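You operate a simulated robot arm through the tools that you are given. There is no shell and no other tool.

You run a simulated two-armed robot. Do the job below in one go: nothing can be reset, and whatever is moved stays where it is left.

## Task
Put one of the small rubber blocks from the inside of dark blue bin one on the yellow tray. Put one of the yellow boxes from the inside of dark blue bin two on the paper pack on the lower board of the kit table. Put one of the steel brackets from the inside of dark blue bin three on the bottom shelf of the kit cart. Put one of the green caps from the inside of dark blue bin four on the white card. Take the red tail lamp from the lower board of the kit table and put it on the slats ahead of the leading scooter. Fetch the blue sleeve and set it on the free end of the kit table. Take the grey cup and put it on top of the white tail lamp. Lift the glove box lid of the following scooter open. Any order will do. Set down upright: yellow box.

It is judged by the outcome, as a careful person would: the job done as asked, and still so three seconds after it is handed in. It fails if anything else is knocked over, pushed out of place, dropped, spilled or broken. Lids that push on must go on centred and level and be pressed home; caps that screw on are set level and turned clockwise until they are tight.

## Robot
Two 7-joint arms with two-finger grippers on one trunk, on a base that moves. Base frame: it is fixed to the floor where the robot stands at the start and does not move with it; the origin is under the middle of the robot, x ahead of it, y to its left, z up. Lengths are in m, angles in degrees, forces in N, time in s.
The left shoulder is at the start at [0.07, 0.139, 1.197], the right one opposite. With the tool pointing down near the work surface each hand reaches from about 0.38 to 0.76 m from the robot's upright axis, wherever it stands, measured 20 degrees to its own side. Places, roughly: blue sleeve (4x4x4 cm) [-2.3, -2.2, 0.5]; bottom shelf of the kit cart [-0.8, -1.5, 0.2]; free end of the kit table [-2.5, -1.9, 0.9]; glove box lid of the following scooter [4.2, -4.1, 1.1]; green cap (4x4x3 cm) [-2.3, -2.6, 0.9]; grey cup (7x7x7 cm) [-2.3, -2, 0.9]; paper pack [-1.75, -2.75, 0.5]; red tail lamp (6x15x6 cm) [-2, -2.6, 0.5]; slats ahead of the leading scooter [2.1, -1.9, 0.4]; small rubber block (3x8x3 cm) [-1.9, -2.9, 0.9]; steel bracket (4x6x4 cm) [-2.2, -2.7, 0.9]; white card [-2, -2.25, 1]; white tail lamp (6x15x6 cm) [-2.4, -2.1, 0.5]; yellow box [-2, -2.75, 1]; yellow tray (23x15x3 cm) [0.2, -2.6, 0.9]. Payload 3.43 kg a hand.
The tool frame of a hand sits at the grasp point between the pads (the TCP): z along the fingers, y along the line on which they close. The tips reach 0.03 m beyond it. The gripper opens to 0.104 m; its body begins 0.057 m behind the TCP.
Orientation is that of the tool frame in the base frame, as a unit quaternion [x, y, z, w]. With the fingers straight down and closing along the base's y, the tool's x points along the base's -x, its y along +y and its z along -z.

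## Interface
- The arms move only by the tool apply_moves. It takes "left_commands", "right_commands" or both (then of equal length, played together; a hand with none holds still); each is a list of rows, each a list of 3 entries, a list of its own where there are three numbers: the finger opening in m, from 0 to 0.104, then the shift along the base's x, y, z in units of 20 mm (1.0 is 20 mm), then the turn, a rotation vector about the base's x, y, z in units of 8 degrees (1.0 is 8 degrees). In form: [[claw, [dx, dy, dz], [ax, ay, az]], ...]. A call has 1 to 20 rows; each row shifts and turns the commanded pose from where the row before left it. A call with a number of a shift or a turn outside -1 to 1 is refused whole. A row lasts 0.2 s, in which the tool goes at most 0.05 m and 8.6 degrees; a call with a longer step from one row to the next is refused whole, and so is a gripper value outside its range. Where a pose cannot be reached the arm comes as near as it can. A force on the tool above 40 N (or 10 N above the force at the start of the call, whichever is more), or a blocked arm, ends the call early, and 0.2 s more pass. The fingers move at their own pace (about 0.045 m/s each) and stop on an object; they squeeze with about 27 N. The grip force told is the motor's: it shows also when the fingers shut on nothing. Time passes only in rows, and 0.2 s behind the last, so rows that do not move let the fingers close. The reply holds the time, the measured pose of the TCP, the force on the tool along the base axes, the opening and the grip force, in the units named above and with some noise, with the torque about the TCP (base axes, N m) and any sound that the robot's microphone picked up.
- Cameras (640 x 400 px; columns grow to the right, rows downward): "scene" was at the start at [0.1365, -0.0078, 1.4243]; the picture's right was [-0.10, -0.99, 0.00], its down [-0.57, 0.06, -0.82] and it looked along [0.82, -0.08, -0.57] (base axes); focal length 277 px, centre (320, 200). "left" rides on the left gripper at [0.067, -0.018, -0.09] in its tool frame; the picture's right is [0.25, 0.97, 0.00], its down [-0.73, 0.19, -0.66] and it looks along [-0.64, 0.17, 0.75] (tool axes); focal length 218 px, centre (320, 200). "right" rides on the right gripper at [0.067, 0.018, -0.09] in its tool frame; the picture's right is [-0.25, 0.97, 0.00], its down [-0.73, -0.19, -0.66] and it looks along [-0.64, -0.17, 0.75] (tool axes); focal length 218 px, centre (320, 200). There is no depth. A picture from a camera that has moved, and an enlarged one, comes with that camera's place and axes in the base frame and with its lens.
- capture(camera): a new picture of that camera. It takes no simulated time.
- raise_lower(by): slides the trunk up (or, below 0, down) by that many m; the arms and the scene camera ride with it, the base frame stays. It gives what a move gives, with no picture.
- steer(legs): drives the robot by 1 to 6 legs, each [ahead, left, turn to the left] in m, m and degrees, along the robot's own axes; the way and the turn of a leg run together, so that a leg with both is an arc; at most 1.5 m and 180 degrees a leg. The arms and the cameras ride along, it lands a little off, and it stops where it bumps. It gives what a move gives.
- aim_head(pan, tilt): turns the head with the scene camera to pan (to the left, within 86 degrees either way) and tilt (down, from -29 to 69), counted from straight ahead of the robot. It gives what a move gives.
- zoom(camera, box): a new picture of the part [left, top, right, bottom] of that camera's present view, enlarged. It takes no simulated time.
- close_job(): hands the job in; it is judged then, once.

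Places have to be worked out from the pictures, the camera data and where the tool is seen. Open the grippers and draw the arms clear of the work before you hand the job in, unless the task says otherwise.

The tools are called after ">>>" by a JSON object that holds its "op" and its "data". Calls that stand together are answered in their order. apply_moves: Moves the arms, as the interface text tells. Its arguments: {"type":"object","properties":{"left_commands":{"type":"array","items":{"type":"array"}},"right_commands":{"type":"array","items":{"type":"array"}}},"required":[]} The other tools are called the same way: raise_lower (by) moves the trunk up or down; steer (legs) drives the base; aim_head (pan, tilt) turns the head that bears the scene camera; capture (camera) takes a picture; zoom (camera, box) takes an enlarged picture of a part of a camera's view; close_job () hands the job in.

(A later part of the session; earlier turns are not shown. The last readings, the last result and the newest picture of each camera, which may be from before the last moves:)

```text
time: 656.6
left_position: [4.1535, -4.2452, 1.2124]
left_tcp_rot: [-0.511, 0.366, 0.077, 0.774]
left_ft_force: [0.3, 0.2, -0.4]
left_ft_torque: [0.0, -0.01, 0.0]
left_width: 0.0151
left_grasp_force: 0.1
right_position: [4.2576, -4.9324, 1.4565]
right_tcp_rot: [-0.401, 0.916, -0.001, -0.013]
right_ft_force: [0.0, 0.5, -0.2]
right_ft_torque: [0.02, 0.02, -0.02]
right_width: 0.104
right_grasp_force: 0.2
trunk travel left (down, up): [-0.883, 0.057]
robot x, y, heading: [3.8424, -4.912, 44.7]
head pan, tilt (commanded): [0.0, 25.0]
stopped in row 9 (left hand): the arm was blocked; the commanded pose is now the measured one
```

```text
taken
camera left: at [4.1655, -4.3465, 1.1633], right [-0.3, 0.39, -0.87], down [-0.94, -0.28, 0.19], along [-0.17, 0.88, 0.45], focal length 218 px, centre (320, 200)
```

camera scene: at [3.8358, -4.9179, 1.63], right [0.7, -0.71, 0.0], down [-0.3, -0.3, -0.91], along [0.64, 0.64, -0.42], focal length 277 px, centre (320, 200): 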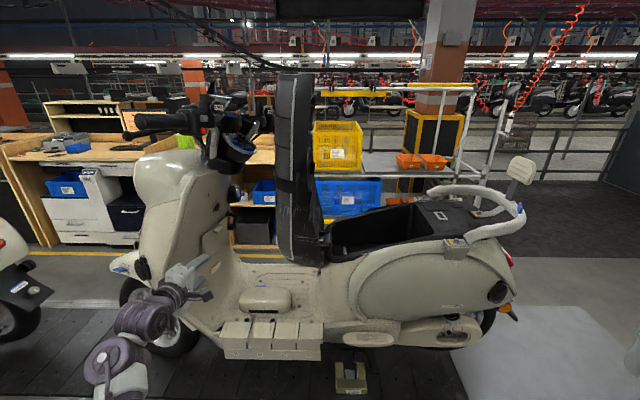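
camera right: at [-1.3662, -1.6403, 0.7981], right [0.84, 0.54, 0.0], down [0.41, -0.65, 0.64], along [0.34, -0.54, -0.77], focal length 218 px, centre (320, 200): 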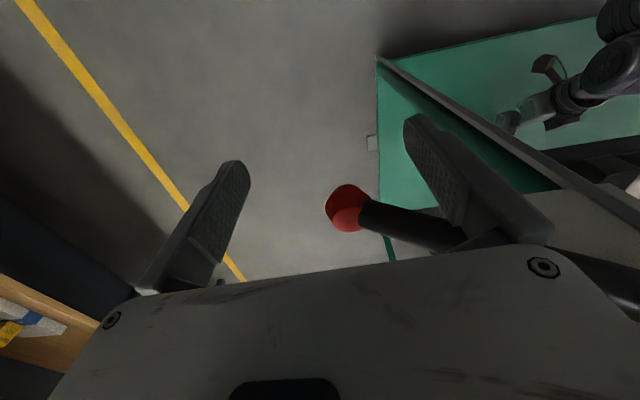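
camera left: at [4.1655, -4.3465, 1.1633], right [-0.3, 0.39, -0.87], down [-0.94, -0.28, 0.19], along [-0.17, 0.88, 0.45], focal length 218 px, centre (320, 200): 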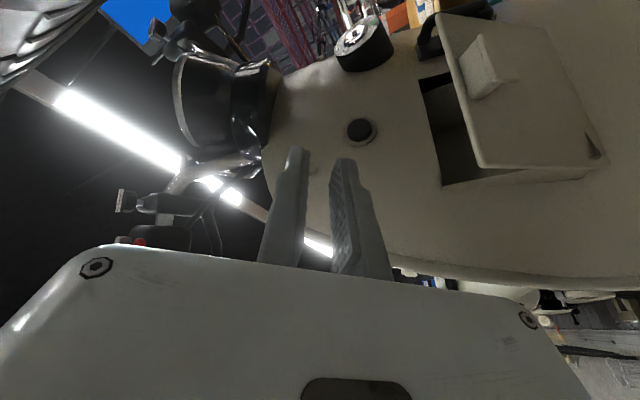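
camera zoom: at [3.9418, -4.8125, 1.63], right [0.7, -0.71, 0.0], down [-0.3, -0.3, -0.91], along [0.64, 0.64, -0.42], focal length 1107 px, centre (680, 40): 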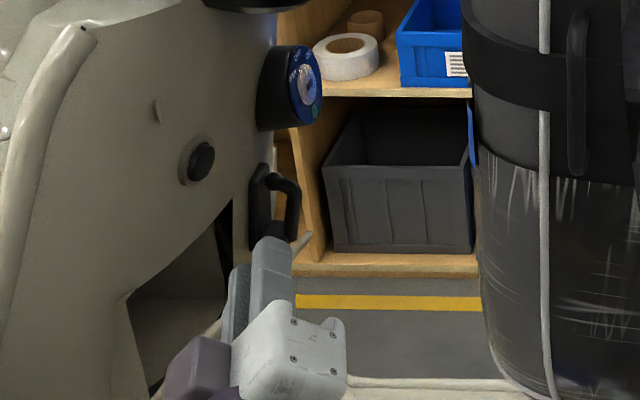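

The lid is open roughly 25–30° with a wide gap at the top. I re-orient the closed hand (heading 45°, slightly downward) and back off, to then push the lid from behind.

>>> {"op": "apply_moves", "data": {"left_commands": [[0.0, [-0.64, -0.64, 0], [0, 0, -0.95]], [0.0, [-0.64, -0.64, 0], [0, 0, -0.95]], [0.0, [-0.64, -0.64, 0], [-0.65, 0.65, 0]], [0.0, [-0.64, -0.64, 0], [-0.65, 0.65, 0]], [0.0, [-0.64, -0.64, 0], [-0.65, 0.65, 0]], [0.0, [0, 0, 0], [0, 0, 0]]]}}

>>> {"op": "capture", "data": {"camera": "left"}}

>>> {"op": "capture", "data": {"camera": "scene"}}

```text
time: 658.0
left_position: [4.0898, -4.3111, 1.2102]
left_tcp_rot: [-0.559, 0.525, -0.023, 0.641]
left_ft_force: [1.0, -0.3, -0.6]
left_ft_torque: [-0.01, 0.02, 0.03]
left_width: 0.0
left_grasp_force: 27.0
right_position: [4.2582, -4.9322, 1.4561]
right_tcp_rot: [-0.4, 0.916, -0.002, -0.015]
right_ft_force: [0.4, -0.1, -0.4]
right_ft_torque: [0.04, 0.0, 0.03]
right_width: 0.104
right_grasp_force: 0.1
trunk travel left (down, up): [-0.883, 0.057]
robot x, y, heading: [3.8438, -4.9105, 44.7]
head pan, tilt (commanded): [0.0, 25.0]
```

```text
taken
camera left: at [4.0673, -4.421, 1.1956], right [-0.43, 0.2, -0.88], down [-0.89, 0.07, 0.45], along [0.15, 0.98, 0.15], focal length 218 px, centre (320, 200)
```

left: 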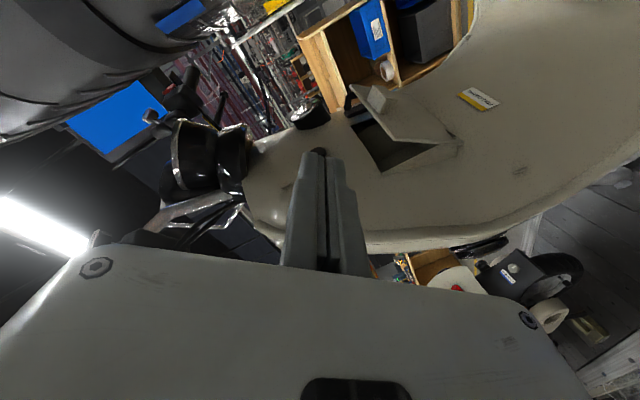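

```text
taken
camera scene: at [3.9422, -4.8122, 1.63], right [0.7, -0.71, 0.0], down [-0.3, -0.3, -0.91], along [0.64, 0.64, -0.42], focal length 277 px, centre (320, 200)
```

scene: 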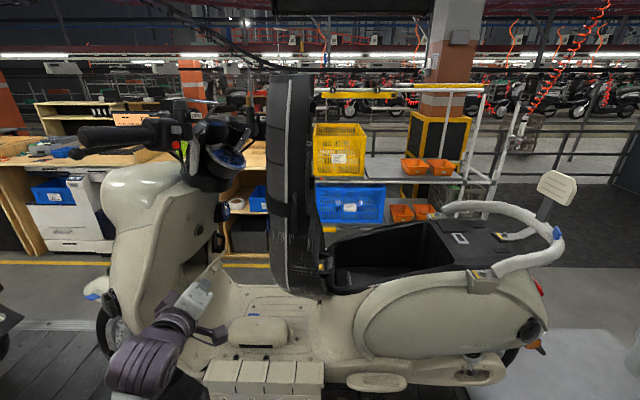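

I can see the open gap behind the lid. I move to a standoff just to the right of it, level with the gap.

>>> {"op": "apply_moves", "data": {"left_commands": [[0.0, [-0.35, 0.99, 0], [0, 0, 0]], [0.0, [-0.35, 0.99, 0], [0, 0, 0]], [0.0, [-0.35, 0.99, -0.2], [0, 0, 0]], [0.0, [-0.35, 0.99, -0.6], [0, 0, 0]], [0.0, [-0.35, 0.99, -0.9], [0, 0, 0]], [0.0, [0, 0, -1], [0, 0, 0]], [0.0, [0, 0, -1], [0, 0, 0]], [0.0, [0, 0, -1], [0, 0, 0]], [0.0, [0, 0, 0], [0, 0, 0]]]}}

>>> {"op": "capture", "data": {"camera": "left"}}

>>> {"op": "zoom", "data": {"camera": "scene", "box": [130, 190, 290, 290]}}

```text
time: 660.0
left_position: [4.054, -4.2109, 1.1172]
left_tcp_rot: [-0.559, 0.525, -0.023, 0.642]
left_ft_force: [-0.9, -0.1, -0.9]
left_ft_torque: [0.0, -0.02, 0.0]
left_width: 0.0
left_grasp_force: 26.9
right_position: [4.2589, -4.9327, 1.4573]
right_tcp_rot: [-0.401, 0.916, -0.002, -0.014]
right_ft_force: [1.3, -0.1, 0.3]
right_ft_torque: [-0.03, 0.04, 0.04]
right_width: 0.1045
right_grasp_force: 0.0
trunk travel left (down, up): [-0.883, 0.057]
robot x, y, heading: [3.8455, -4.9144, 44.6]
head pan, tilt (commanded): [0.0, 25.0]
```

```text
taken
camera left: at [4.031, -4.3208, 1.1027], right [-0.42, 0.2, -0.88], down [-0.89, 0.07, 0.45], along [0.15, 0.98, 0.16], focal length 218 px, centre (320, 200)
```

left: 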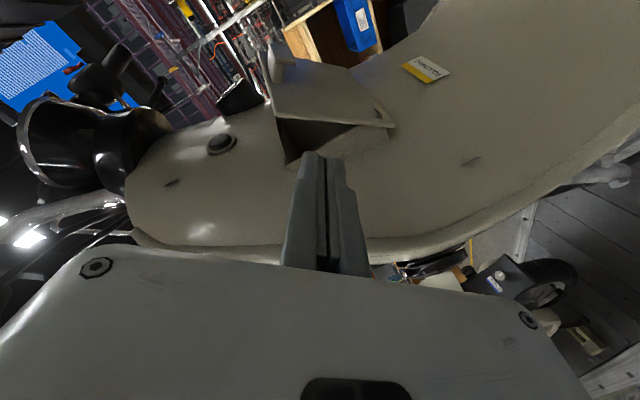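

```text
4.00 times, centred on (210, 240) of scene
camera zoom: at [3.9419, -4.8125, 1.63], right [0.7, -0.71, 0.0], down [-0.3, -0.3, -0.91], along [0.64, 0.64, -0.42], focal length 1107 px, centre (760, 40)
```

zoom: 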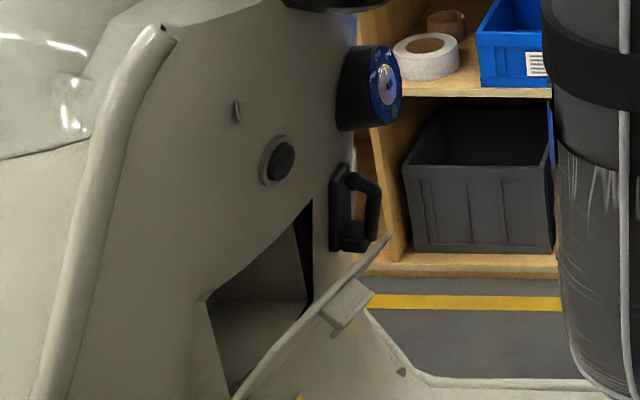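

Now I clearly see the lid tipped ~30° open with the glove box behind it. I slide the closed fingers in behind the lid's top edge from the right.

>>> {"op": "apply_moves", "data": {"left_commands": [[0.0, [-0.67, 0.67, -0.5], [0, 0, 0]], [0.0, [0, 0, -0.4], [0, 0, 0]], [0.0, [0.6, 0.6, 0], [0, 0, 0]], [0.0, [0.6, 0.6, 0], [0, 0, 0]], [0.0, [0.6, 0.6, 0], [0, 0, 0]], [0.0, [0.6, 0.6, 0], [0, 0, 0]], [0.0, [0.6, 0.6, 0], [0, 0, 0]], [0.0, [0.6, 0.6, 0], [0, 0, 0]], [0.0, [0, 0, 0], [0, 0, 0]]]}}

>>> {"op": "zoom", "data": {"camera": "scene", "box": [130, 190, 290, 290]}}

>>> {"op": "capture", "data": {"camera": "left"}}

```text
time: 661.5
left_position: [4.0902, -4.1498, 1.1028]
left_tcp_rot: [-0.559, 0.523, -0.025, 0.643]
left_ft_force: [0.9, -0.4, -0.3]
left_ft_torque: [0.03, 0.01, 0.0]
left_width: 0.0
left_grasp_force: 27.2
right_position: [4.2565, -4.934, 1.4566]
right_tcp_rot: [-0.401, 0.916, -0.001, -0.012]
right_ft_force: [-0.2, 0.6, 0.6]
right_ft_torque: [0.0, -0.04, -0.05]
right_width: 0.1039
right_grasp_force: 0.0
trunk travel left (down, up): [-0.883, 0.057]
robot x, y, heading: [3.8427, -4.9084, 44.7]
head pan, tilt (commanded): [0.0, 25.0]
stopped in row 7 (left hand): the force on the tool passed its limit at 58 N (the readings are from after the stop); the commanded pose is now the measured one
```

```text
4.00 times, centred on (210, 240) of scene
camera zoom: at [3.9395, -4.8151, 1.6303], right [0.71, -0.71, 0.0], down [-0.3, -0.3, -0.91], along [0.64, 0.64, -0.42], focal length 1107 px, centre (760, 40)
```

zoom: 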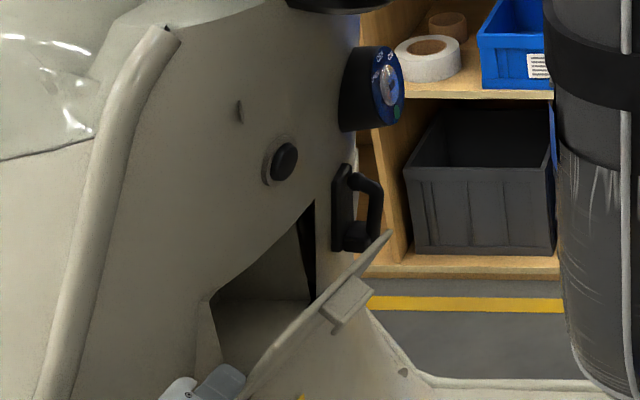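

```text
taken
camera left: at [4.0673, -4.2596, 1.0869], right [-0.42, 0.21, -0.88], down [-0.89, 0.06, 0.44], along [0.15, 0.98, 0.16], focal length 218 px, centre (320, 200)
```

left: 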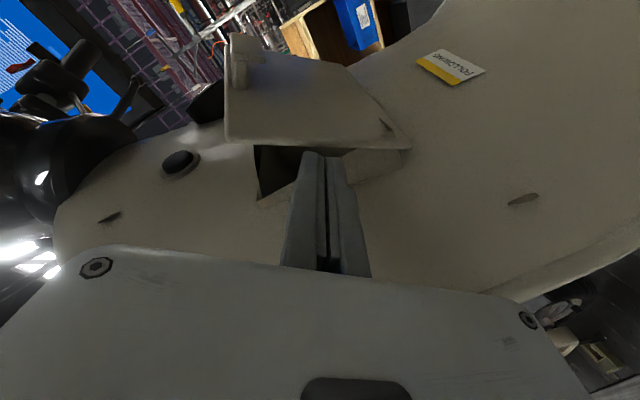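

The fingertips hit the shield just below the opening. I back off 1.5 cm, raise 2 cm and try again.

>>> {"op": "apply_moves", "data": {"left_commands": [[0.0, [-0.55, -0.55, 0.3], [0, 0, 0]], [0.0, [0.17, -0.17, 0.8], [0, 0, 0]], [0.0, [0, 0, 0], [0, 0, 0]]]}}

>>> {"op": "capture", "data": {"camera": "left"}}

```text
time: 662.3
left_position: [4.0864, -4.1606, 1.1219]
left_tcp_rot: [-0.559, 0.525, -0.023, 0.642]
left_ft_force: [-0.4, 0.4, 0.4]
left_ft_torque: [0.01, -0.01, -0.02]
left_width: 0.0
left_grasp_force: 27.1
right_position: [4.2594, -4.9303, 1.4561]
right_tcp_rot: [-0.4, 0.916, -0.003, -0.015]
right_ft_force: [0.2, -0.3, 0.3]
right_ft_torque: [-0.02, 0.02, 0.0]
right_width: 0.104
right_grasp_force: 0.1
trunk travel left (down, up): [-0.883, 0.057]
robot x, y, heading: [3.8421, -4.915, 44.8]
head pan, tilt (commanded): [0.0, 25.0]
```

```text
taken
camera left: at [4.0623, -4.2713, 1.1072], right [-0.42, 0.2, -0.88], down [-0.89, 0.07, 0.45], along [0.15, 0.98, 0.16], focal length 218 px, centre (320, 200)
```

left: 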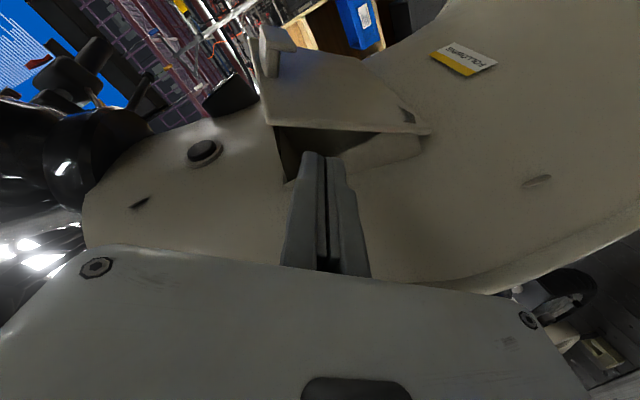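

From the view, I need to be ~1.7 cm further inward and 2 cm higher to enter the gap. I adjust and advance slowly.

>>> {"op": "apply_moves", "data": {"left_commands": [[0.0, [-0.585, 0.02, 0.49], [0, 0, 0]], [0.0, [-0.585, 0.02, 0.49], [0, 0, 0]], [0.0, [0.4, 0.4, 0], [0, 0, 0]], [0.0, [0.4, 0.4, 0], [0, 0, 0]], [0.0, [0.4, 0.4, 0], [0, 0, 0]], [0.0, [0.4, 0.4, 0], [0, 0, 0]], [0.0, [0, 0, 0], [0, 0, 0]]]}}

>>> {"op": "capture", "data": {"camera": "left"}}

>>> {"op": "zoom", "data": {"camera": "scene", "box": [130, 190, 290, 290]}}

```text
time: 663.9
left_position: [4.0911, -4.1356, 1.1418]
left_tcp_rot: [-0.557, 0.527, -0.024, 0.642]
left_ft_force: [-6.9, -29.9, -10.5]
left_ft_torque: [-0.44, 0.09, 0.04]
left_width: 0.0
left_grasp_force: 27.0
right_position: [4.2568, -4.939, 1.4559]
right_tcp_rot: [-0.401, 0.916, 0.0, -0.012]
right_ft_force: [0.1, -0.2, -0.6]
right_ft_torque: [-0.01, -0.01, 0.01]
right_width: 0.104
right_grasp_force: 0.1
trunk travel left (down, up): [-0.883, 0.057]
robot x, y, heading: [3.842, -4.9116, 44.6]
head pan, tilt (commanded): [0.0, 25.0]
```

```text
taken
camera left: at [4.0687, -4.2459, 1.1273], right [-0.43, 0.21, -0.88], down [-0.89, 0.07, 0.45], along [0.15, 0.98, 0.16], focal length 218 px, centre (320, 200)
```

left: 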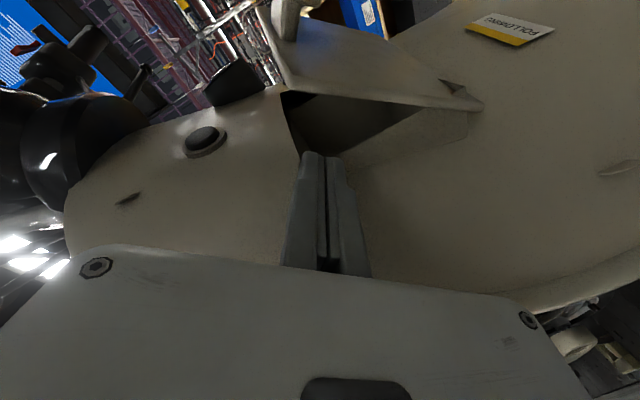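

```text
4.00 times, centred on (210, 240) of scene
camera zoom: at [3.9399, -4.8193, 1.6304], right [0.7, -0.71, 0.0], down [-0.3, -0.29, -0.91], along [0.64, 0.64, -0.42], focal length 1107 px, centre (760, 40)
```

zoom: 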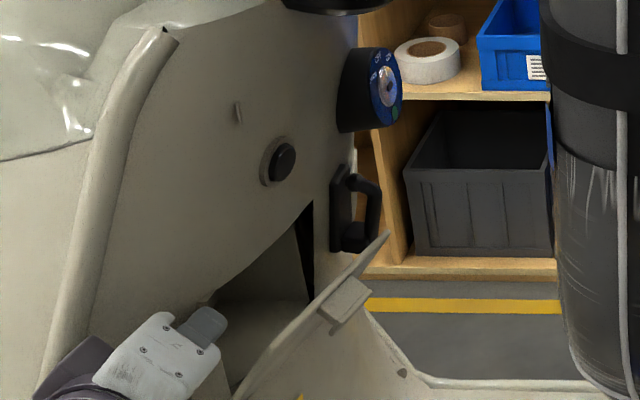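

The tips press just beside the opening's corner. I back off 1 cm, shift 1.6 cm outward, and advance into the dark gap.

>>> {"op": "apply_moves", "data": {"left_commands": [[0.0, [-0.35, -0.35, 0], [0, 0, 0]], [0.0, [0.36, -0.03, -0.18], [0, 0, 0]], [0.0, [0.36, -0.03, -0.18], [0, 0, 0]], [0.0, [0.4, 0.4, 0], [0, 0, 0]], [0.0, [0.4, 0.4, 0], [0, 0, 0]], [0.0, [0.4, 0.4, 0], [0, 0, 0]], [0.0, [0, 0, 0], [0, 0, 0]]]}}

>>> {"op": "capture", "data": {"camera": "left"}}

>>> {"op": "zoom", "data": {"camera": "scene", "box": [130, 190, 290, 290]}}

```text
time: 665.5
left_position: [4.1242, -4.1149, 1.1337]
left_tcp_rot: [-0.56, 0.524, -0.023, 0.642]
left_ft_force: [0.4, 0.1, 0.7]
left_ft_torque: [0.01, 0.03, 0.01]
left_width: 0.0
left_grasp_force: 27.1
right_position: [4.2587, -4.9321, 1.4565]
right_tcp_rot: [-0.4, 0.916, -0.002, -0.014]
right_ft_force: [-0.1, 0.3, 0.5]
right_ft_torque: [0.01, 0.06, 0.0]
right_width: 0.1039
right_grasp_force: 0.1
trunk travel left (down, up): [-0.883, 0.057]
robot x, y, heading: [3.844, -4.9116, 44.8]
head pan, tilt (commanded): [0.0, 25.0]
```

```text
taken
camera left: at [4.1011, -4.2243, 1.1193], right [-0.42, 0.21, -0.88], down [-0.89, 0.06, 0.45], along [0.15, 0.98, 0.16], focal length 218 px, centre (320, 200)
```

left: 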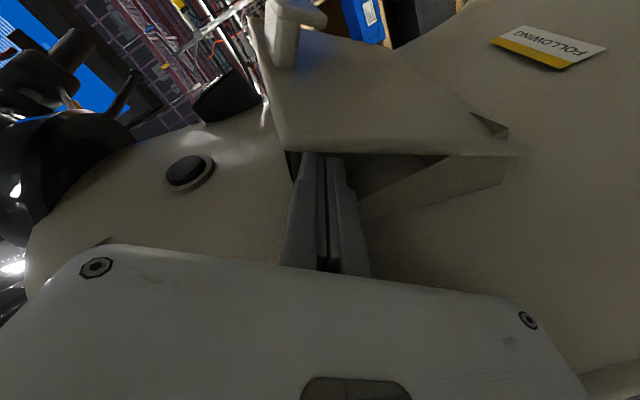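

```text
4.00 times, centred on (210, 240) of scene
camera zoom: at [3.9422, -4.8118, 1.6299], right [0.71, -0.71, 0.0], down [-0.3, -0.3, -0.91], along [0.64, 0.64, -0.42], focal length 1107 px, centre (760, 40)
```

zoom: 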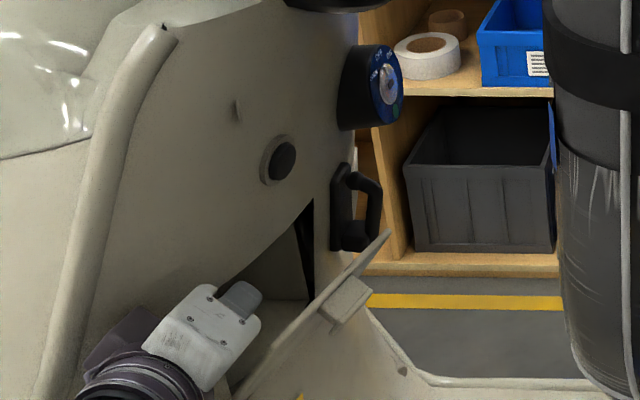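

The fingertips are now inside, behind the lid. I push it outward slowly.

>>> {"op": "apply_moves", "data": {"left_commands": [[0.0, [0.15, -0.26, 0], [0, 0, 0]], [0.0, [0.15, -0.26, 0], [0, 0, 0]], [0.0, [0.15, -0.26, -0.05], [0, 0, 0]], [0.0, [0.15, -0.26, -0.05], [0, 0, 0]], [0.0, [0.15, -0.26, -0.1], [0, 0, 0]], [0.0, [0.15, -0.26, -0.1], [0, 0, 0]], [0.0, [0.15, -0.26, -0.1], [0, 0, 0]], [0.0, [0.15, -0.26, -0.1], [0, 0, 0]], [0.0, [0, 0, 0], [0, 0, 0]]]}}

>>> {"op": "zoom", "data": {"camera": "scene", "box": [130, 190, 290, 290]}}

>>> {"op": "capture", "data": {"camera": "left"}}

```text
time: 667.5
left_position: [4.1481, -4.1546, 1.1244]
left_tcp_rot: [-0.559, 0.524, -0.023, 0.642]
left_ft_force: [-0.3, 0.2, -0.6]
left_ft_torque: [0.01, 0.02, 0.02]
left_width: 0.0001
left_grasp_force: 26.4
right_position: [4.2581, -4.9307, 1.4566]
right_tcp_rot: [-0.4, 0.916, -0.002, -0.013]
right_ft_force: [-0.6, -0.9, 1.1]
right_ft_torque: [0.03, 0.03, 0.03]
right_width: 0.1039
right_grasp_force: 0.0
trunk travel left (down, up): [-0.883, 0.057]
robot x, y, heading: [3.8428, -4.9172, 44.9]
head pan, tilt (commanded): [0.0, 25.0]
```

```text
4.00 times, centred on (210, 240) of scene
camera zoom: at [3.9416, -4.8122, 1.63], right [0.71, -0.71, 0.0], down [-0.3, -0.3, -0.91], along [0.64, 0.64, -0.42], focal length 1107 px, centre (760, 40)
```

zoom: 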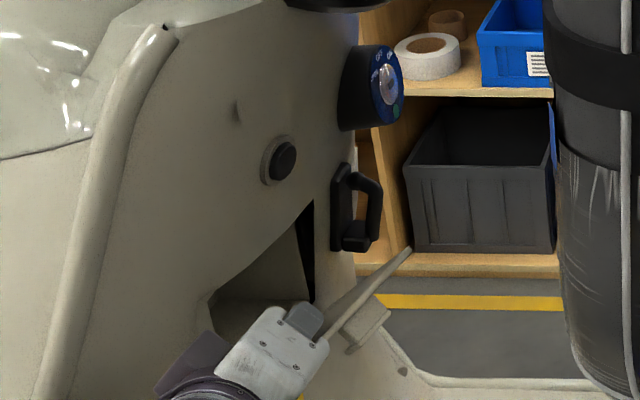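

```text
taken
camera left: at [4.1256, -4.2647, 1.11], right [-0.42, 0.21, -0.88], down [-0.89, 0.07, 0.44], along [0.15, 0.98, 0.16], focal length 218 px, centre (320, 200)
```

left: 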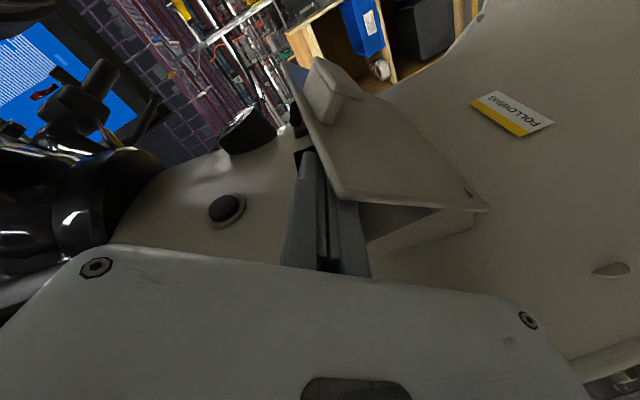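

The lid opens easily now with almost no force. I keep pushing outward and downward.

>>> {"op": "apply_moves", "data": {"left_commands": [[0.0, [0.15, -0.26, -0.15], [0, 0, 0]], [0.0, [0.15, -0.26, -0.15], [0, 0, 0]], [0.0, [0.15, -0.26, -0.15], [0, 0, 0]], [0.0, [0.15, -0.26, -0.15], [0, 0, 0]], [0.0, [0.15, -0.26, -0.2], [0, 0, 0]], [0.0, [0.15, -0.26, -0.2], [0, 0, 0]], [0.0, [0.15, -0.26, -0.25], [0, 0, 0]], [0.0, [0.15, -0.26, -0.25], [0, 0, 0]], [0.0, [0.13, -0.23, -0.3], [0, 0, 0]], [0.0, [0.13, -0.23, -0.3], [0, 0, 0]], [0.0, [0, 0, 0], [0, 0, 0]]]}}

>>> {"op": "zoom", "data": {"camera": "scene", "box": [130, 190, 290, 290]}}

>>> {"op": "capture", "data": {"camera": "left"}}

```text
time: 669.9
left_position: [4.178, -4.2063, 1.0814]
left_tcp_rot: [-0.559, 0.524, -0.023, 0.642]
left_ft_force: [-0.8, 0.2, 0.7]
left_ft_torque: [0.0, 0.01, 0.02]
left_width: 0.0
left_grasp_force: 26.8
right_position: [4.2585, -4.9315, 1.4561]
right_tcp_rot: [-0.4, 0.916, -0.001, -0.014]
right_ft_force: [0.0, 0.4, -1.0]
right_ft_torque: [-0.02, 0.0, -0.01]
right_width: 0.1041
right_grasp_force: 0.0
trunk travel left (down, up): [-0.883, 0.057]
robot x, y, heading: [3.841, -4.9129, 44.9]
head pan, tilt (commanded): [0.0, 25.0]
```

```text
4.00 times, centred on (210, 240) of scene
camera zoom: at [3.9418, -4.8122, 1.63], right [0.71, -0.71, 0.0], down [-0.3, -0.3, -0.91], along [0.64, 0.64, -0.42], focal length 1107 px, centre (760, 40)
```

zoom: 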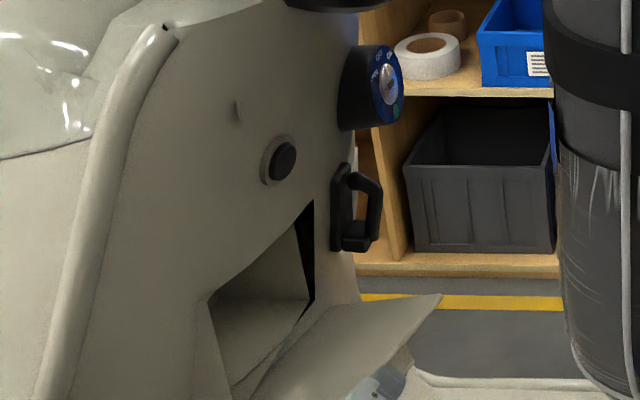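

```text
taken
camera left: at [4.1545, -4.3163, 1.0671], right [-0.42, 0.21, -0.88], down [-0.89, 0.07, 0.45], along [0.15, 0.98, 0.16], focal length 218 px, centre (320, 200)
```

left: 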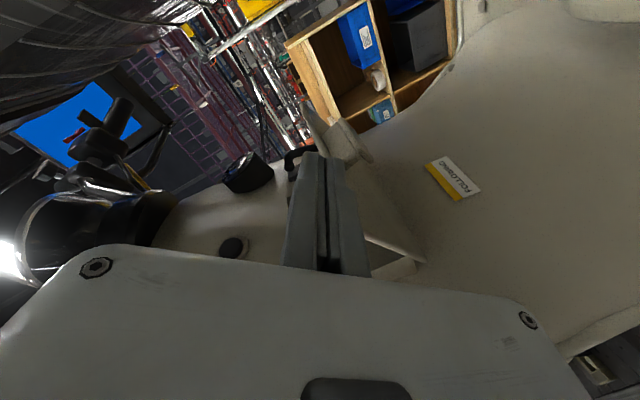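

The lid is now far open (~40°). I push on outward and down to bring it to its stop.

>>> {"op": "apply_moves", "data": {"left_commands": [[0.0, [0.12, -0.21, -0.3], [0, 0, 0]], [0.0, [0.12, -0.21, -0.3], [0, 0, 0]], [0.0, [0.12, -0.21, -0.3], [0, 0, 0]], [0.0, [0.12, -0.21, -0.3], [0, 0, 0]], [0.0, [0.12, -0.21, -0.35], [0, 0, 0]], [0.0, [0.12, -0.21, -0.35], [0, 0, 0]], [0.0, [0.1, -0.18, -0.4], [0, 0, 0]], [0.0, [0.1, -0.18, -0.4], [0, 0, 0]], [0.0, [0, 0, 0], [0, 0, 0]]]}}

>>> {"op": "zoom", "data": {"camera": "scene", "box": [130, 190, 290, 290]}}

>>> {"op": "capture", "data": {"camera": "left"}}

```text
time: 671.9
left_position: [4.1955, -4.237, 1.0265]
left_tcp_rot: [-0.559, 0.524, -0.024, 0.642]
left_ft_force: [0.0, -0.1, -0.7]
left_ft_torque: [0.01, 0.01, 0.0]
left_width: 0.0
left_grasp_force: 26.6
right_position: [4.2569, -4.9311, 1.4564]
right_tcp_rot: [-0.4, 0.916, -0.002, -0.013]
right_ft_force: [0.1, -0.2, -0.1]
right_ft_torque: [0.0, -0.01, -0.04]
right_width: 0.104
right_grasp_force: 0.1
trunk travel left (down, up): [-0.883, 0.057]
robot x, y, heading: [3.84, -4.9092, 44.6]
head pan, tilt (commanded): [0.0, 25.0]
```

```text
4.00 times, centred on (210, 240) of scene
camera zoom: at [3.9416, -4.8123, 1.63], right [0.71, -0.71, 0.0], down [-0.3, -0.3, -0.91], along [0.64, 0.64, -0.42], focal length 1107 px, centre (760, 40)
```

zoom: 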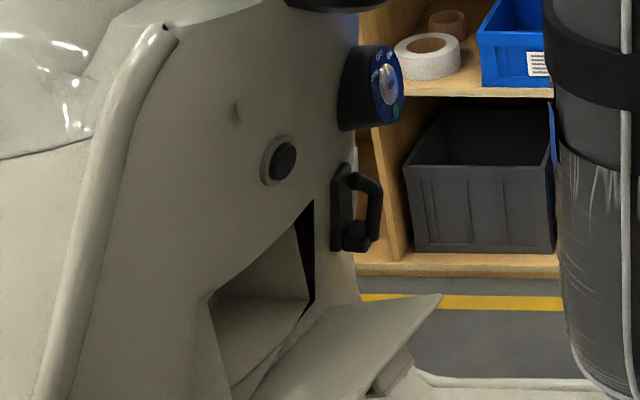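

```text
taken
camera left: at [4.1725, -4.348, 1.0124], right [-0.42, 0.21, -0.88], down [-0.89, 0.06, 0.45], along [0.15, 0.98, 0.16], focal length 218 px, centre (320, 200)
```

left: 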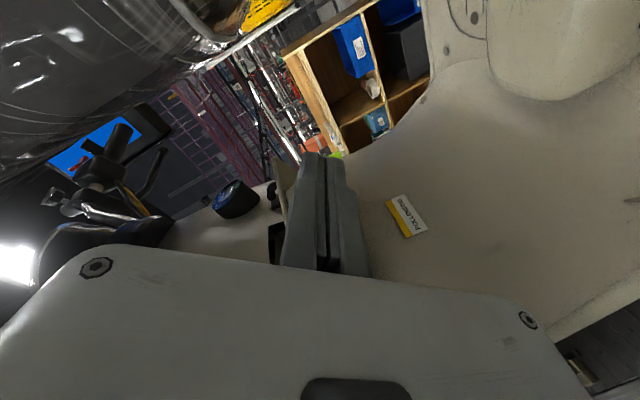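

My fingers slid past the lid's edge to the front side. I back out, come over the top of the lid, and push it down from its inner side.

>>> {"op": "apply_moves", "data": {"left_commands": [[0.0, [-0.7, -0.7, 0.5], [0, 0, 0]], [0.0, [-0.7, -0.7, 1], [0, 0, 0]], [0.0, [-0.7, -0.7, 1], [0, 0, 0]], [0.0, [-0.7, -0.7, 1], [0, 0, 0]], [0.0, [-0.7, -0.7, 1], [0, 0, 0]], [0.0, [-0.7, 0.7, 1], [0, 0, 0]], [0.0, [-0.7, 0.7, 0], [0, 0, 0]], [0.0, [-0.7, 0.7, 0], [0, 0, 0]], [0.0, [0, 0, 0], [0, 0, 0]]]}}

>>> {"op": "capture", "data": {"camera": "left"}}

>>> {"op": "zoom", "data": {"camera": "scene", "box": [130, 190, 290, 290]}}

```text
time: 673.9
left_position: [4.0856, -4.2653, 1.1378]
left_tcp_rot: [-0.559, 0.524, -0.024, 0.642]
left_ft_force: [0.1, -0.9, 0.7]
left_ft_torque: [0.0, 0.0, 0.01]
left_width: 0.0001
left_grasp_force: 26.6
right_position: [4.2582, -4.9334, 1.4559]
right_tcp_rot: [-0.4, 0.916, -0.001, -0.014]
right_ft_force: [1.2, -0.4, -0.1]
right_ft_torque: [-0.01, -0.01, 0.0]
right_width: 0.1043
right_grasp_force: 0.0
trunk travel left (down, up): [-0.883, 0.057]
robot x, y, heading: [3.8431, -4.9116, 44.8]
head pan, tilt (commanded): [0.0, 25.0]
```

```text
taken
camera left: at [4.0615, -4.3755, 1.1235], right [-0.42, 0.21, -0.88], down [-0.89, 0.06, 0.45], along [0.15, 0.98, 0.16], focal length 218 px, centre (320, 200)
```

left: 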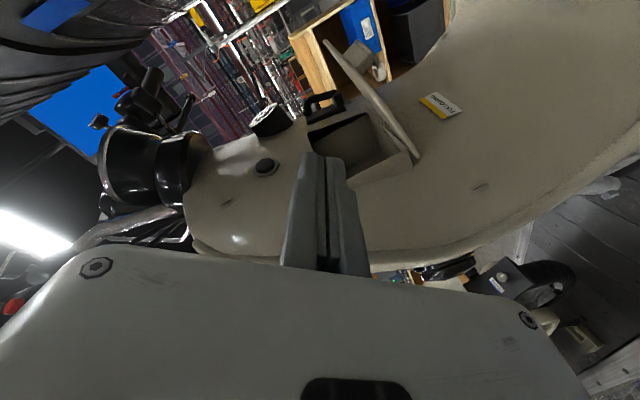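

```text
4.00 times, centred on (210, 240) of scene
camera zoom: at [3.942, -4.8124, 1.63], right [0.71, -0.71, 0.0], down [-0.3, -0.3, -0.91], along [0.64, 0.64, -0.42], focal length 1107 px, centre (760, 40)
```

zoom: 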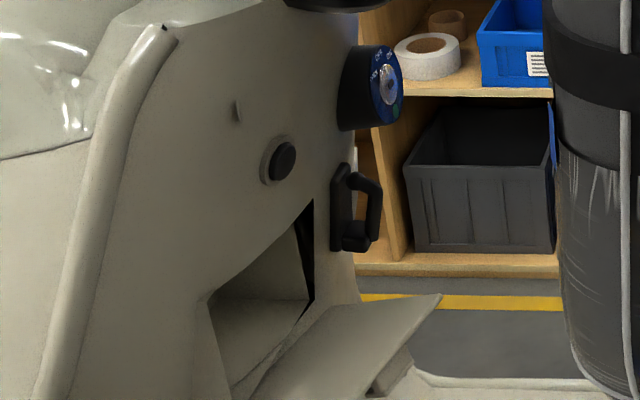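

Good: the lid is seen edge-on, open ~40–50°. I move over its inner side and press it further down.

>>> {"op": "apply_moves", "data": {"left_commands": [[0.0, [0.65, 0.65, 0], [0, 0, 0]], [0.0, [0.65, 0.65, 0], [0, 0, 0]], [0.0, [0.65, 0.65, 0], [0, 0, 0]], [0.0, [0.65, 0.65, 0], [0, 0, 0]], [0.0, [0.65, 0.65, 0], [0, 0, 0]], [0.0, [0.65, 0.65, 0], [0, 0, 0]], [0.0, [0.05, -0.09, -0.3], [0, 0, 0]], [0.0, [0.05, -0.09, -0.3], [0, 0, 0]], [0.0, [0.05, -0.09, -0.3], [0, 0, 0]], [0.0, [0.05, -0.09, -0.3], [0, 0, 0]], [0.0, [0.05, -0.09, -0.3], [0, 0, 0]], [0.0, [0.05, -0.09, -0.3], [0, 0, 0]], [0.0, [0.05, -0.09, -0.3], [0, 0, 0]], [0.0, [0.05, -0.09, -0.3], [0, 0, 0]], [0.0, [0, 0, 0], [0, 0, 0]]]}}

>>> {"op": "capture", "data": {"camera": "left"}}

>>> {"op": "zoom", "data": {"camera": "scene", "box": [130, 190, 290, 290]}}

```text
time: 677.1
left_position: [4.1695, -4.2026, 1.0897]
left_tcp_rot: [-0.56, 0.523, -0.024, 0.642]
left_ft_force: [0.3, -0.2, 0.1]
left_ft_torque: [0.05, -0.03, 0.0]
left_width: 0.0
left_grasp_force: 27.1
right_position: [4.2579, -4.9311, 1.4568]
right_tcp_rot: [-0.4, 0.916, -0.001, -0.014]
right_ft_force: [0.1, 0.2, 0.7]
right_ft_torque: [0.0, 0.03, 0.02]
right_width: 0.1039
right_grasp_force: 0.1
trunk travel left (down, up): [-0.883, 0.057]
robot x, y, heading: [3.8428, -4.9136, 44.8]
head pan, tilt (commanded): [0.0, 25.0]
```

```text
taken
camera left: at [4.147, -4.313, 1.0757], right [-0.42, 0.21, -0.88], down [-0.89, 0.06, 0.45], along [0.15, 0.98, 0.16], focal length 218 px, centre (320, 200)
```

left: 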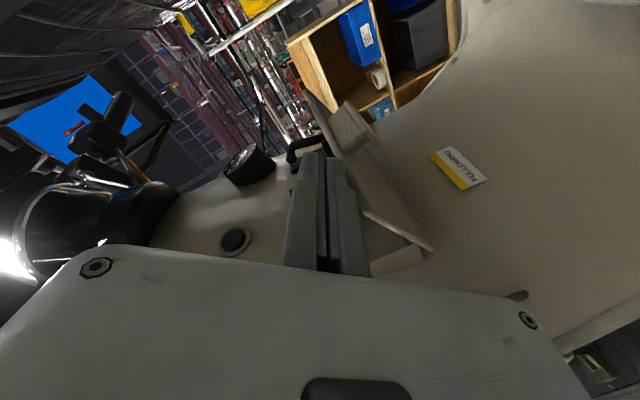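

```text
4.00 times, centred on (210, 240) of scene
camera zoom: at [3.9417, -4.8122, 1.63], right [0.71, -0.71, 0.0], down [-0.3, -0.3, -0.91], along [0.64, 0.64, -0.42], focal length 1107 px, centre (760, 40)
```

zoom: 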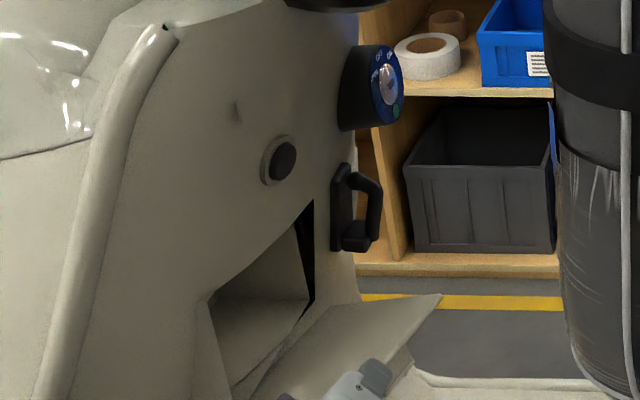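

The fingers are above the lid's inner side. I press down and outward.

>>> {"op": "apply_moves", "data": {"left_commands": [[0.0, [0.4, 0.4, 0], [0, 0, 0]], [0.0, [0.4, 0.4, 0], [0, 0, 0]], [0.0, [0.06, -0.1, -0.35], [0, 0, 0]], [0.0, [0.06, -0.1, -0.35], [0, 0, 0]], [0.0, [0.06, -0.1, -0.35], [0, 0, 0]], [0.0, [0.06, -0.1, -0.35], [0, 0, 0]], [0.0, [0.06, -0.1, -0.35], [0, 0, 0]], [0.0, [0.06, -0.1, -0.35], [0, 0, 0]], [0.0, [0.04, -0.07, -0.35], [0, 0, 0]], [0.0, [0.04, -0.07, -0.35], [0, 0, 0]], [0.0, [0.04, -0.07, -0.35], [0, 0, 0]], [0.0, [0, 0, 0], [0, 0, 0]]]}}

>>> {"op": "capture", "data": {"camera": "left"}}

>>> {"op": "zoom", "data": {"camera": "scene", "box": [130, 190, 290, 290]}}

```text
time: 679.7
left_position: [4.1955, -4.2028, 1.0268]
left_tcp_rot: [-0.56, 0.524, -0.022, 0.642]
left_ft_force: [0.1, 1.1, -0.3]
left_ft_torque: [0.0, -0.02, 0.0]
left_width: 0.0
left_grasp_force: 26.8
right_position: [4.2566, -4.9314, 1.4566]
right_tcp_rot: [-0.401, 0.916, -0.002, -0.014]
right_ft_force: [0.1, -0.1, 0.1]
right_ft_torque: [0.03, 0.01, 0.01]
right_width: 0.104
right_grasp_force: 0.1
trunk travel left (down, up): [-0.883, 0.057]
robot x, y, heading: [3.8437, -4.9142, 44.8]
head pan, tilt (commanded): [0.0, 25.0]
```

```text
taken
camera left: at [4.1715, -4.3132, 1.0127], right [-0.42, 0.2, -0.88], down [-0.89, 0.06, 0.45], along [0.15, 0.98, 0.16], focal length 218 px, centre (320, 200)
```

left: 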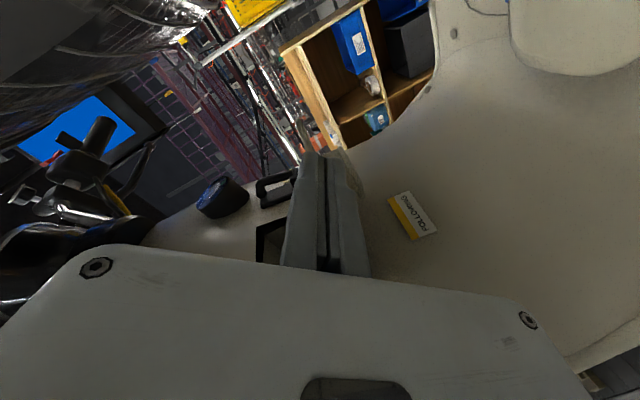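

```text
4.00 times, centred on (210, 240) of scene
camera zoom: at [3.9418, -4.8118, 1.6299], right [0.71, -0.71, 0.0], down [-0.3, -0.3, -0.91], along [0.64, 0.64, -0.42], focal length 1107 px, centre (760, 40)
```

zoom: 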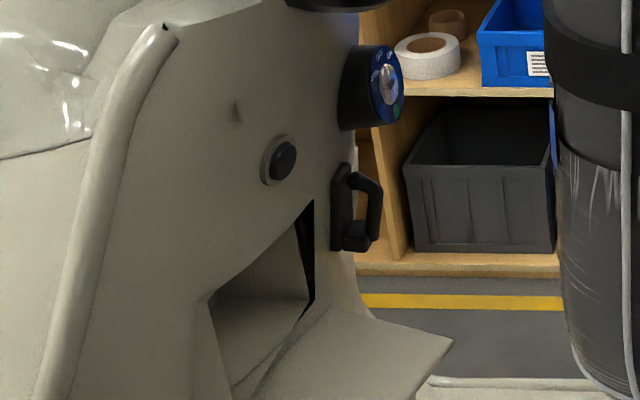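

The lid went down further (~65° from vertical). I move slightly inward along it and press again.

>>> {"op": "apply_moves", "data": {"left_commands": [[0.0, [0, 0, 0.7], [0, 0, 0]], [0.0, [-0.25, 0.43, 0.5], [0, 0, 0]], [0.0, [-0.25, 0.43, 0.3], [0, 0, 0]], [0.0, [-0.25, 0.43, 0.2], [0, 0, 0]], [0.0, [0.2, 0.2, -0.3], [0, 0, 0]], [0.0, [0.03, -0.05, -0.4], [0, 0, 0]], [0.0, [0.03, -0.05, -0.4], [0, 0, 0]], [0.0, [0.03, -0.05, -0.4], [0, 0, 0]], [0.0, [0.03, -0.05, -0.4], [0, 0, 0]], [0.0, [0.03, -0.05, -0.4], [0, 0, 0]], [0.0, [0.03, -0.05, -0.4], [0, 0, 0]], [0.0, [0.03, -0.05, -0.4], [0, 0, 0]], [0.0, [0.03, -0.05, -0.4], [0, 0, 0]], [0.0, [0, 0, 0], [0, 0, 0]]]}}

>>> {"op": "capture", "data": {"camera": "left"}}

>>> {"op": "zoom", "data": {"camera": "scene", "box": [130, 190, 290, 290]}}

```text
time: 681.5
left_position: [4.1856, -4.1714, 1.0492]
left_tcp_rot: [-0.551, 0.515, -0.02, 0.656]
left_ft_force: [-4.0, -6.1, 12.0]
left_ft_torque: [0.04, -0.08, -0.02]
left_width: 0.0001
left_grasp_force: 27.1
right_position: [4.2567, -4.935, 1.4559]
right_tcp_rot: [-0.401, 0.916, -0.001, -0.013]
right_ft_force: [-0.4, -0.2, 1.2]
right_ft_torque: [-0.03, 0.02, 0.0]
right_width: 0.1041
right_grasp_force: 0.1
trunk travel left (down, up): [-0.883, 0.057]
robot x, y, heading: [3.8411, -4.9157, 44.8]
head pan, tilt (commanded): [0.0, 25.0]
stopped in row 9 (left hand): the force on the tool passed its limit at 43 N (the readings are from after the stop); the commanded pose is now the measured one
```

```text
taken
camera left: at [4.163, -4.2817, 1.0313], right [-0.41, 0.23, -0.89], down [-0.9, 0.05, 0.43], along [0.14, 0.97, 0.19], focal length 218 px, centre (320, 200)
```

left: 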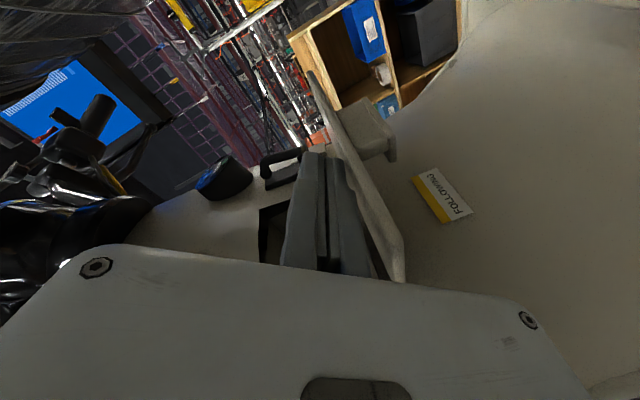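

```text
4.00 times, centred on (210, 240) of scene
camera zoom: at [3.9401, -4.8151, 1.6301], right [0.71, -0.71, 0.0], down [-0.3, -0.3, -0.91], along [0.64, 0.64, -0.42], focal length 1107 px, centre (760, 40)
```

zoom: 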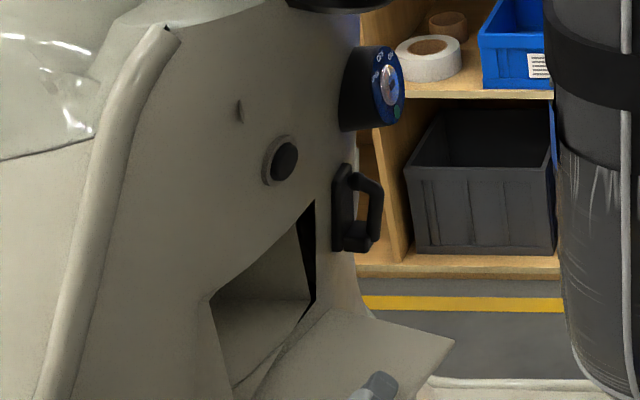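

Pressing there meets a firm stop. I try once more near the lid's outer edge to see whether it is at its end stop.

>>> {"op": "apply_moves", "data": {"left_commands": [[0.0, [0, 0, 0.5], [0, 0, 0]], [0.0, [0.3, -0.54, 0.2], [0, 0, 0]], [0.0, [0.2, -0.36, -0.2], [0, 0, 0]], [0.0, [0.0, 0.0, -0.25], [0, 0, 0]], [0.0, [0.0, 0.0, -0.25], [0, 0, 0]], [0.0, [0.0, 0.0, -0.25], [0, 0, 0]], [0.0, [0.0, 0.0, -0.25], [0, 0, 0]], [0.0, [0.0, 0.0, -0.25], [0, 0, 0]], [0.0, [0.0, 0.0, -0.25], [0, 0, 0]], [0.0, [0, 0, 0], [0, 0, 0]]]}}

>>> {"op": "capture", "data": {"camera": "left"}}

>>> {"op": "zoom", "data": {"camera": "scene", "box": [130, 190, 290, 290]}}

```text
time: 683.7
left_position: [4.1966, -4.1943, 1.0395]
left_tcp_rot: [-0.545, 0.515, -0.02, 0.661]
left_ft_force: [6.5, -9.9, 36.5]
left_ft_torque: [0.67, -0.32, -0.23]
left_width: 0.0
left_grasp_force: 27.1
right_position: [4.2568, -4.9421, 1.4572]
right_tcp_rot: [-0.4, 0.916, 0.002, -0.013]
right_ft_force: [-0.8, -0.1, 0.7]
right_ft_torque: [0.01, -0.01, 0.01]
right_width: 0.104
right_grasp_force: 0.0
trunk travel left (down, up): [-0.883, 0.057]
robot x, y, heading: [3.842, -4.9157, 45.0]
head pan, tilt (commanded): [0.0, 25.0]
```

```text
taken
camera left: at [4.1748, -4.3034, 1.0187], right [-0.4, 0.24, -0.88], down [-0.91, 0.04, 0.42], along [0.14, 0.97, 0.2], focal length 218 px, centre (320, 200)
```

left: 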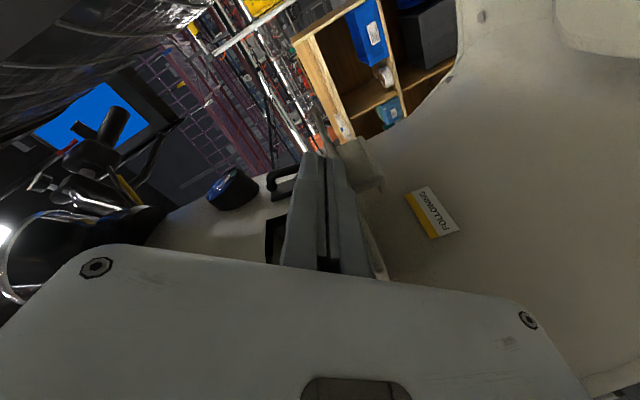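

```text
4.00 times, centred on (210, 240) of scene
camera zoom: at [3.9395, -4.8225, 1.631], right [0.7, -0.71, 0.0], down [-0.3, -0.29, -0.91], along [0.64, 0.64, -0.42], focal length 1107 px, centre (760, 40)
```

zoom: 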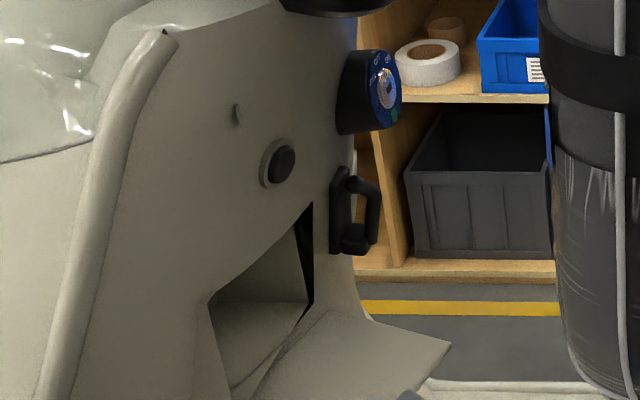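

The lid is at its end stop: fully open. I lift the hand off and withdraw it.

>>> {"op": "apply_moves", "data": {"left_commands": [[0.0, [0, 0, 0.6], [0, 0, 0]], [0.0, [0, 0, 1], [0, 0, 0]], [0.0, [-0.5, -0.5, 1], [0, 0, 0]], [0.0, [-0.7, -0.7, 0.5], [0, 0, 0]], [0.0, [-0.7, -0.7, 0], [0, 0, 0]], [0.0, [-0.7, -0.7, 0], [0, 0, 0]], [0.0, [-0.7, -0.7, 0], [0, 0, 0]], [0.0, [-0.7, -0.7, 0], [0, 0, 0]], [0.0, [-0.7, -0.7, 0], [0, 0, 0]], [0.05, [0, 0, 0], [0, 0, 0]]]}}

>>> {"op": "capture", "data": {"camera": "left"}}

>>> {"op": "zoom", "data": {"camera": "scene", "box": [130, 190, 290, 290]}}

```text
time: 685.9
left_position: [4.1005, -4.2818, 1.0851]
left_tcp_rot: [-0.553, 0.517, -0.021, 0.652]
left_ft_force: [1.0, -0.1, -0.6]
left_ft_torque: [-0.01, -0.01, 0.0]
left_width: 0.0341
left_grasp_force: 0.0
right_position: [4.2592, -4.9321, 1.4567]
right_tcp_rot: [-0.401, 0.916, -0.001, -0.014]
right_ft_force: [0.3, 0.2, 0.7]
right_ft_torque: [-0.04, 0.0, -0.01]
right_width: 0.104
right_grasp_force: 0.1
trunk travel left (down, up): [-0.883, 0.057]
robot x, y, heading: [3.8421, -4.9113, 44.6]
head pan, tilt (commanded): [0.0, 25.0]
```

```text
taken
camera left: at [4.078, -4.3926, 1.069], right [-0.41, 0.22, -0.88], down [-0.9, 0.05, 0.43], along [0.14, 0.97, 0.18], focal length 218 px, centre (320, 200)
```

left: 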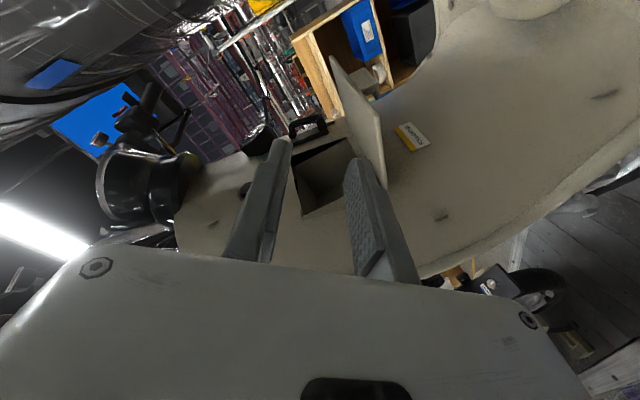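

```text
4.00 times, centred on (210, 240) of scene
camera zoom: at [3.942, -4.8122, 1.63], right [0.71, -0.71, 0.0], down [-0.3, -0.3, -0.91], along [0.64, 0.64, -0.42], focal length 1107 px, centre (760, 40)
```

zoom: 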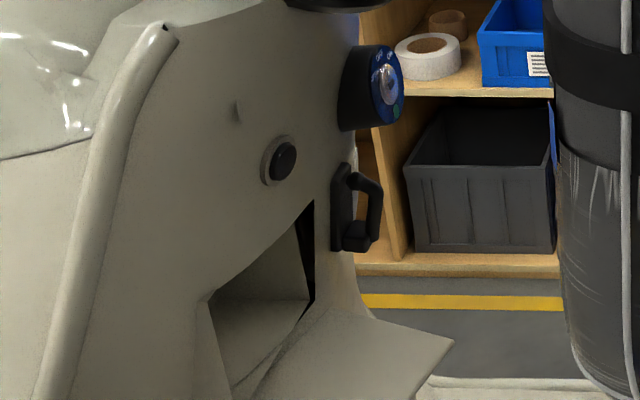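

The lid stays fully open. I open the gripper and back the robot away from the scooter, then take a last look.

>>> {"op": "steer", "data": {"legs": [[-0.18, 0, 0]]}}

>>> {"op": "apply_moves", "data": {"left_commands": [[0.1, [-0.5, -0.5, 0], [0, 0, 0]], [0.1, [-0.5, -0.5, 0], [0, 0, 0]], [0.1, [-0.5, -0.5, 0], [0, 0, 0]], [0.1, [0, 0, 0], [0, 0, 0]]]}}

>>> {"op": "capture", "data": {"camera": "scene"}}

>>> {"op": "aim_head", "data": {"pan": 60, "tilt": 20}}

>>> {"op": "capture", "data": {"camera": "scene"}}

```text
time: 687.5
left_position: [3.9737, -4.4057, 1.0834]
left_tcp_rot: [-0.555, 0.518, -0.02, 0.651]
left_ft_force: [0.9, 0.3, 0.0]
left_ft_torque: [0.03, -0.05, -0.01]
left_width: 0.0499
left_grasp_force: 0.1
right_position: [4.1337, -5.0541, 1.4547]
right_tcp_rot: [-0.402, 0.916, -0.002, -0.015]
right_ft_force: [0.6, 0.1, 0.1]
right_ft_torque: [-0.01, 0.03, 0.03]
right_width: 0.1039
right_grasp_force: 0.0
trunk travel left (down, up): [-0.883, 0.057]
robot x, y, heading: [3.7151, -5.0373, 44.8]
head pan, tilt (commanded): [0.0, 25.0]
```

```text
time: 688.5
left_position: [3.9423, -4.4381, 1.0863]
left_tcp_rot: [-0.554, 0.517, -0.021, 0.653]
left_ft_force: [0.1, 0.5, 0.4]
left_ft_torque: [0.02, -0.02, 0.0]
left_width: 0.0999
left_grasp_force: 0.2
right_position: [4.1318, -5.0581, 1.4568]
right_tcp_rot: [-0.401, 0.916, -0.001, -0.014]
right_ft_force: [-0.6, 0.3, -1.3]
right_ft_torque: [0.01, 0.0, -0.03]
right_width: 0.104
right_grasp_force: 0.0
trunk travel left (down, up): [-0.883, 0.057]
robot x, y, heading: [3.7162, -5.0409, 45.0]
head pan, tilt (commanded): [0.0, 25.0]
```

```text
taken
camera scene: at [3.8141, -4.9389, 1.6301], right [0.71, -0.71, 0.0], down [-0.3, -0.3, -0.91], along [0.64, 0.64, -0.42], focal length 277 px, centre (320, 200)
```

scene: 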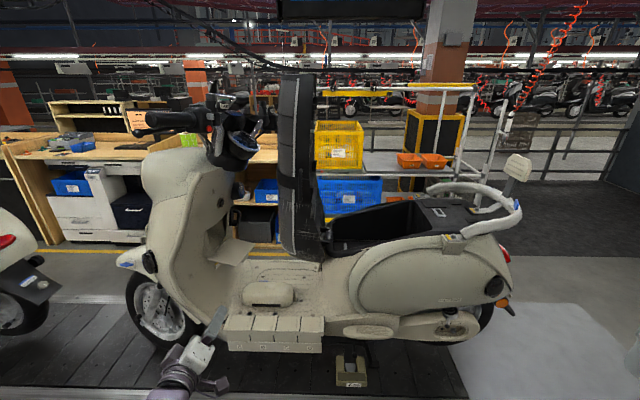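

```text
time: 689.8
left_position: [3.9427, -4.438, 1.086]
left_tcp_rot: [-0.554, 0.516, -0.02, 0.653]
left_ft_force: [-0.1, 0.4, 0.4]
left_ft_torque: [0.01, 0.04, -0.01]
left_width: 0.0998
left_grasp_force: 0.1
right_position: [4.1314, -5.057, 1.4563]
right_tcp_rot: [-0.402, 0.915, -0.001, -0.013]
right_ft_force: [-0.3, 0.1, 0.4]
right_ft_torque: [-0.02, 0.01, -0.01]
right_width: 0.1041
right_grasp_force: 0.0
trunk travel left (down, up): [-0.883, 0.057]
robot x, y, heading: [3.7148, -5.0399, 45.0]
head pan, tilt (commanded): [60.0, 20.0]
```

```text
taken
camera scene: at [3.7252, -4.9138, 1.6381], right [0.97, 0.26, 0.0], down [0.09, -0.33, -0.94], along [-0.24, 0.91, -0.34], focal length 277 px, centre (320, 200)
```

scene: 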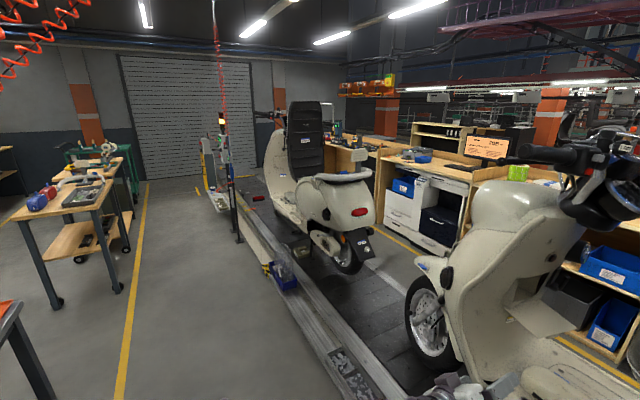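

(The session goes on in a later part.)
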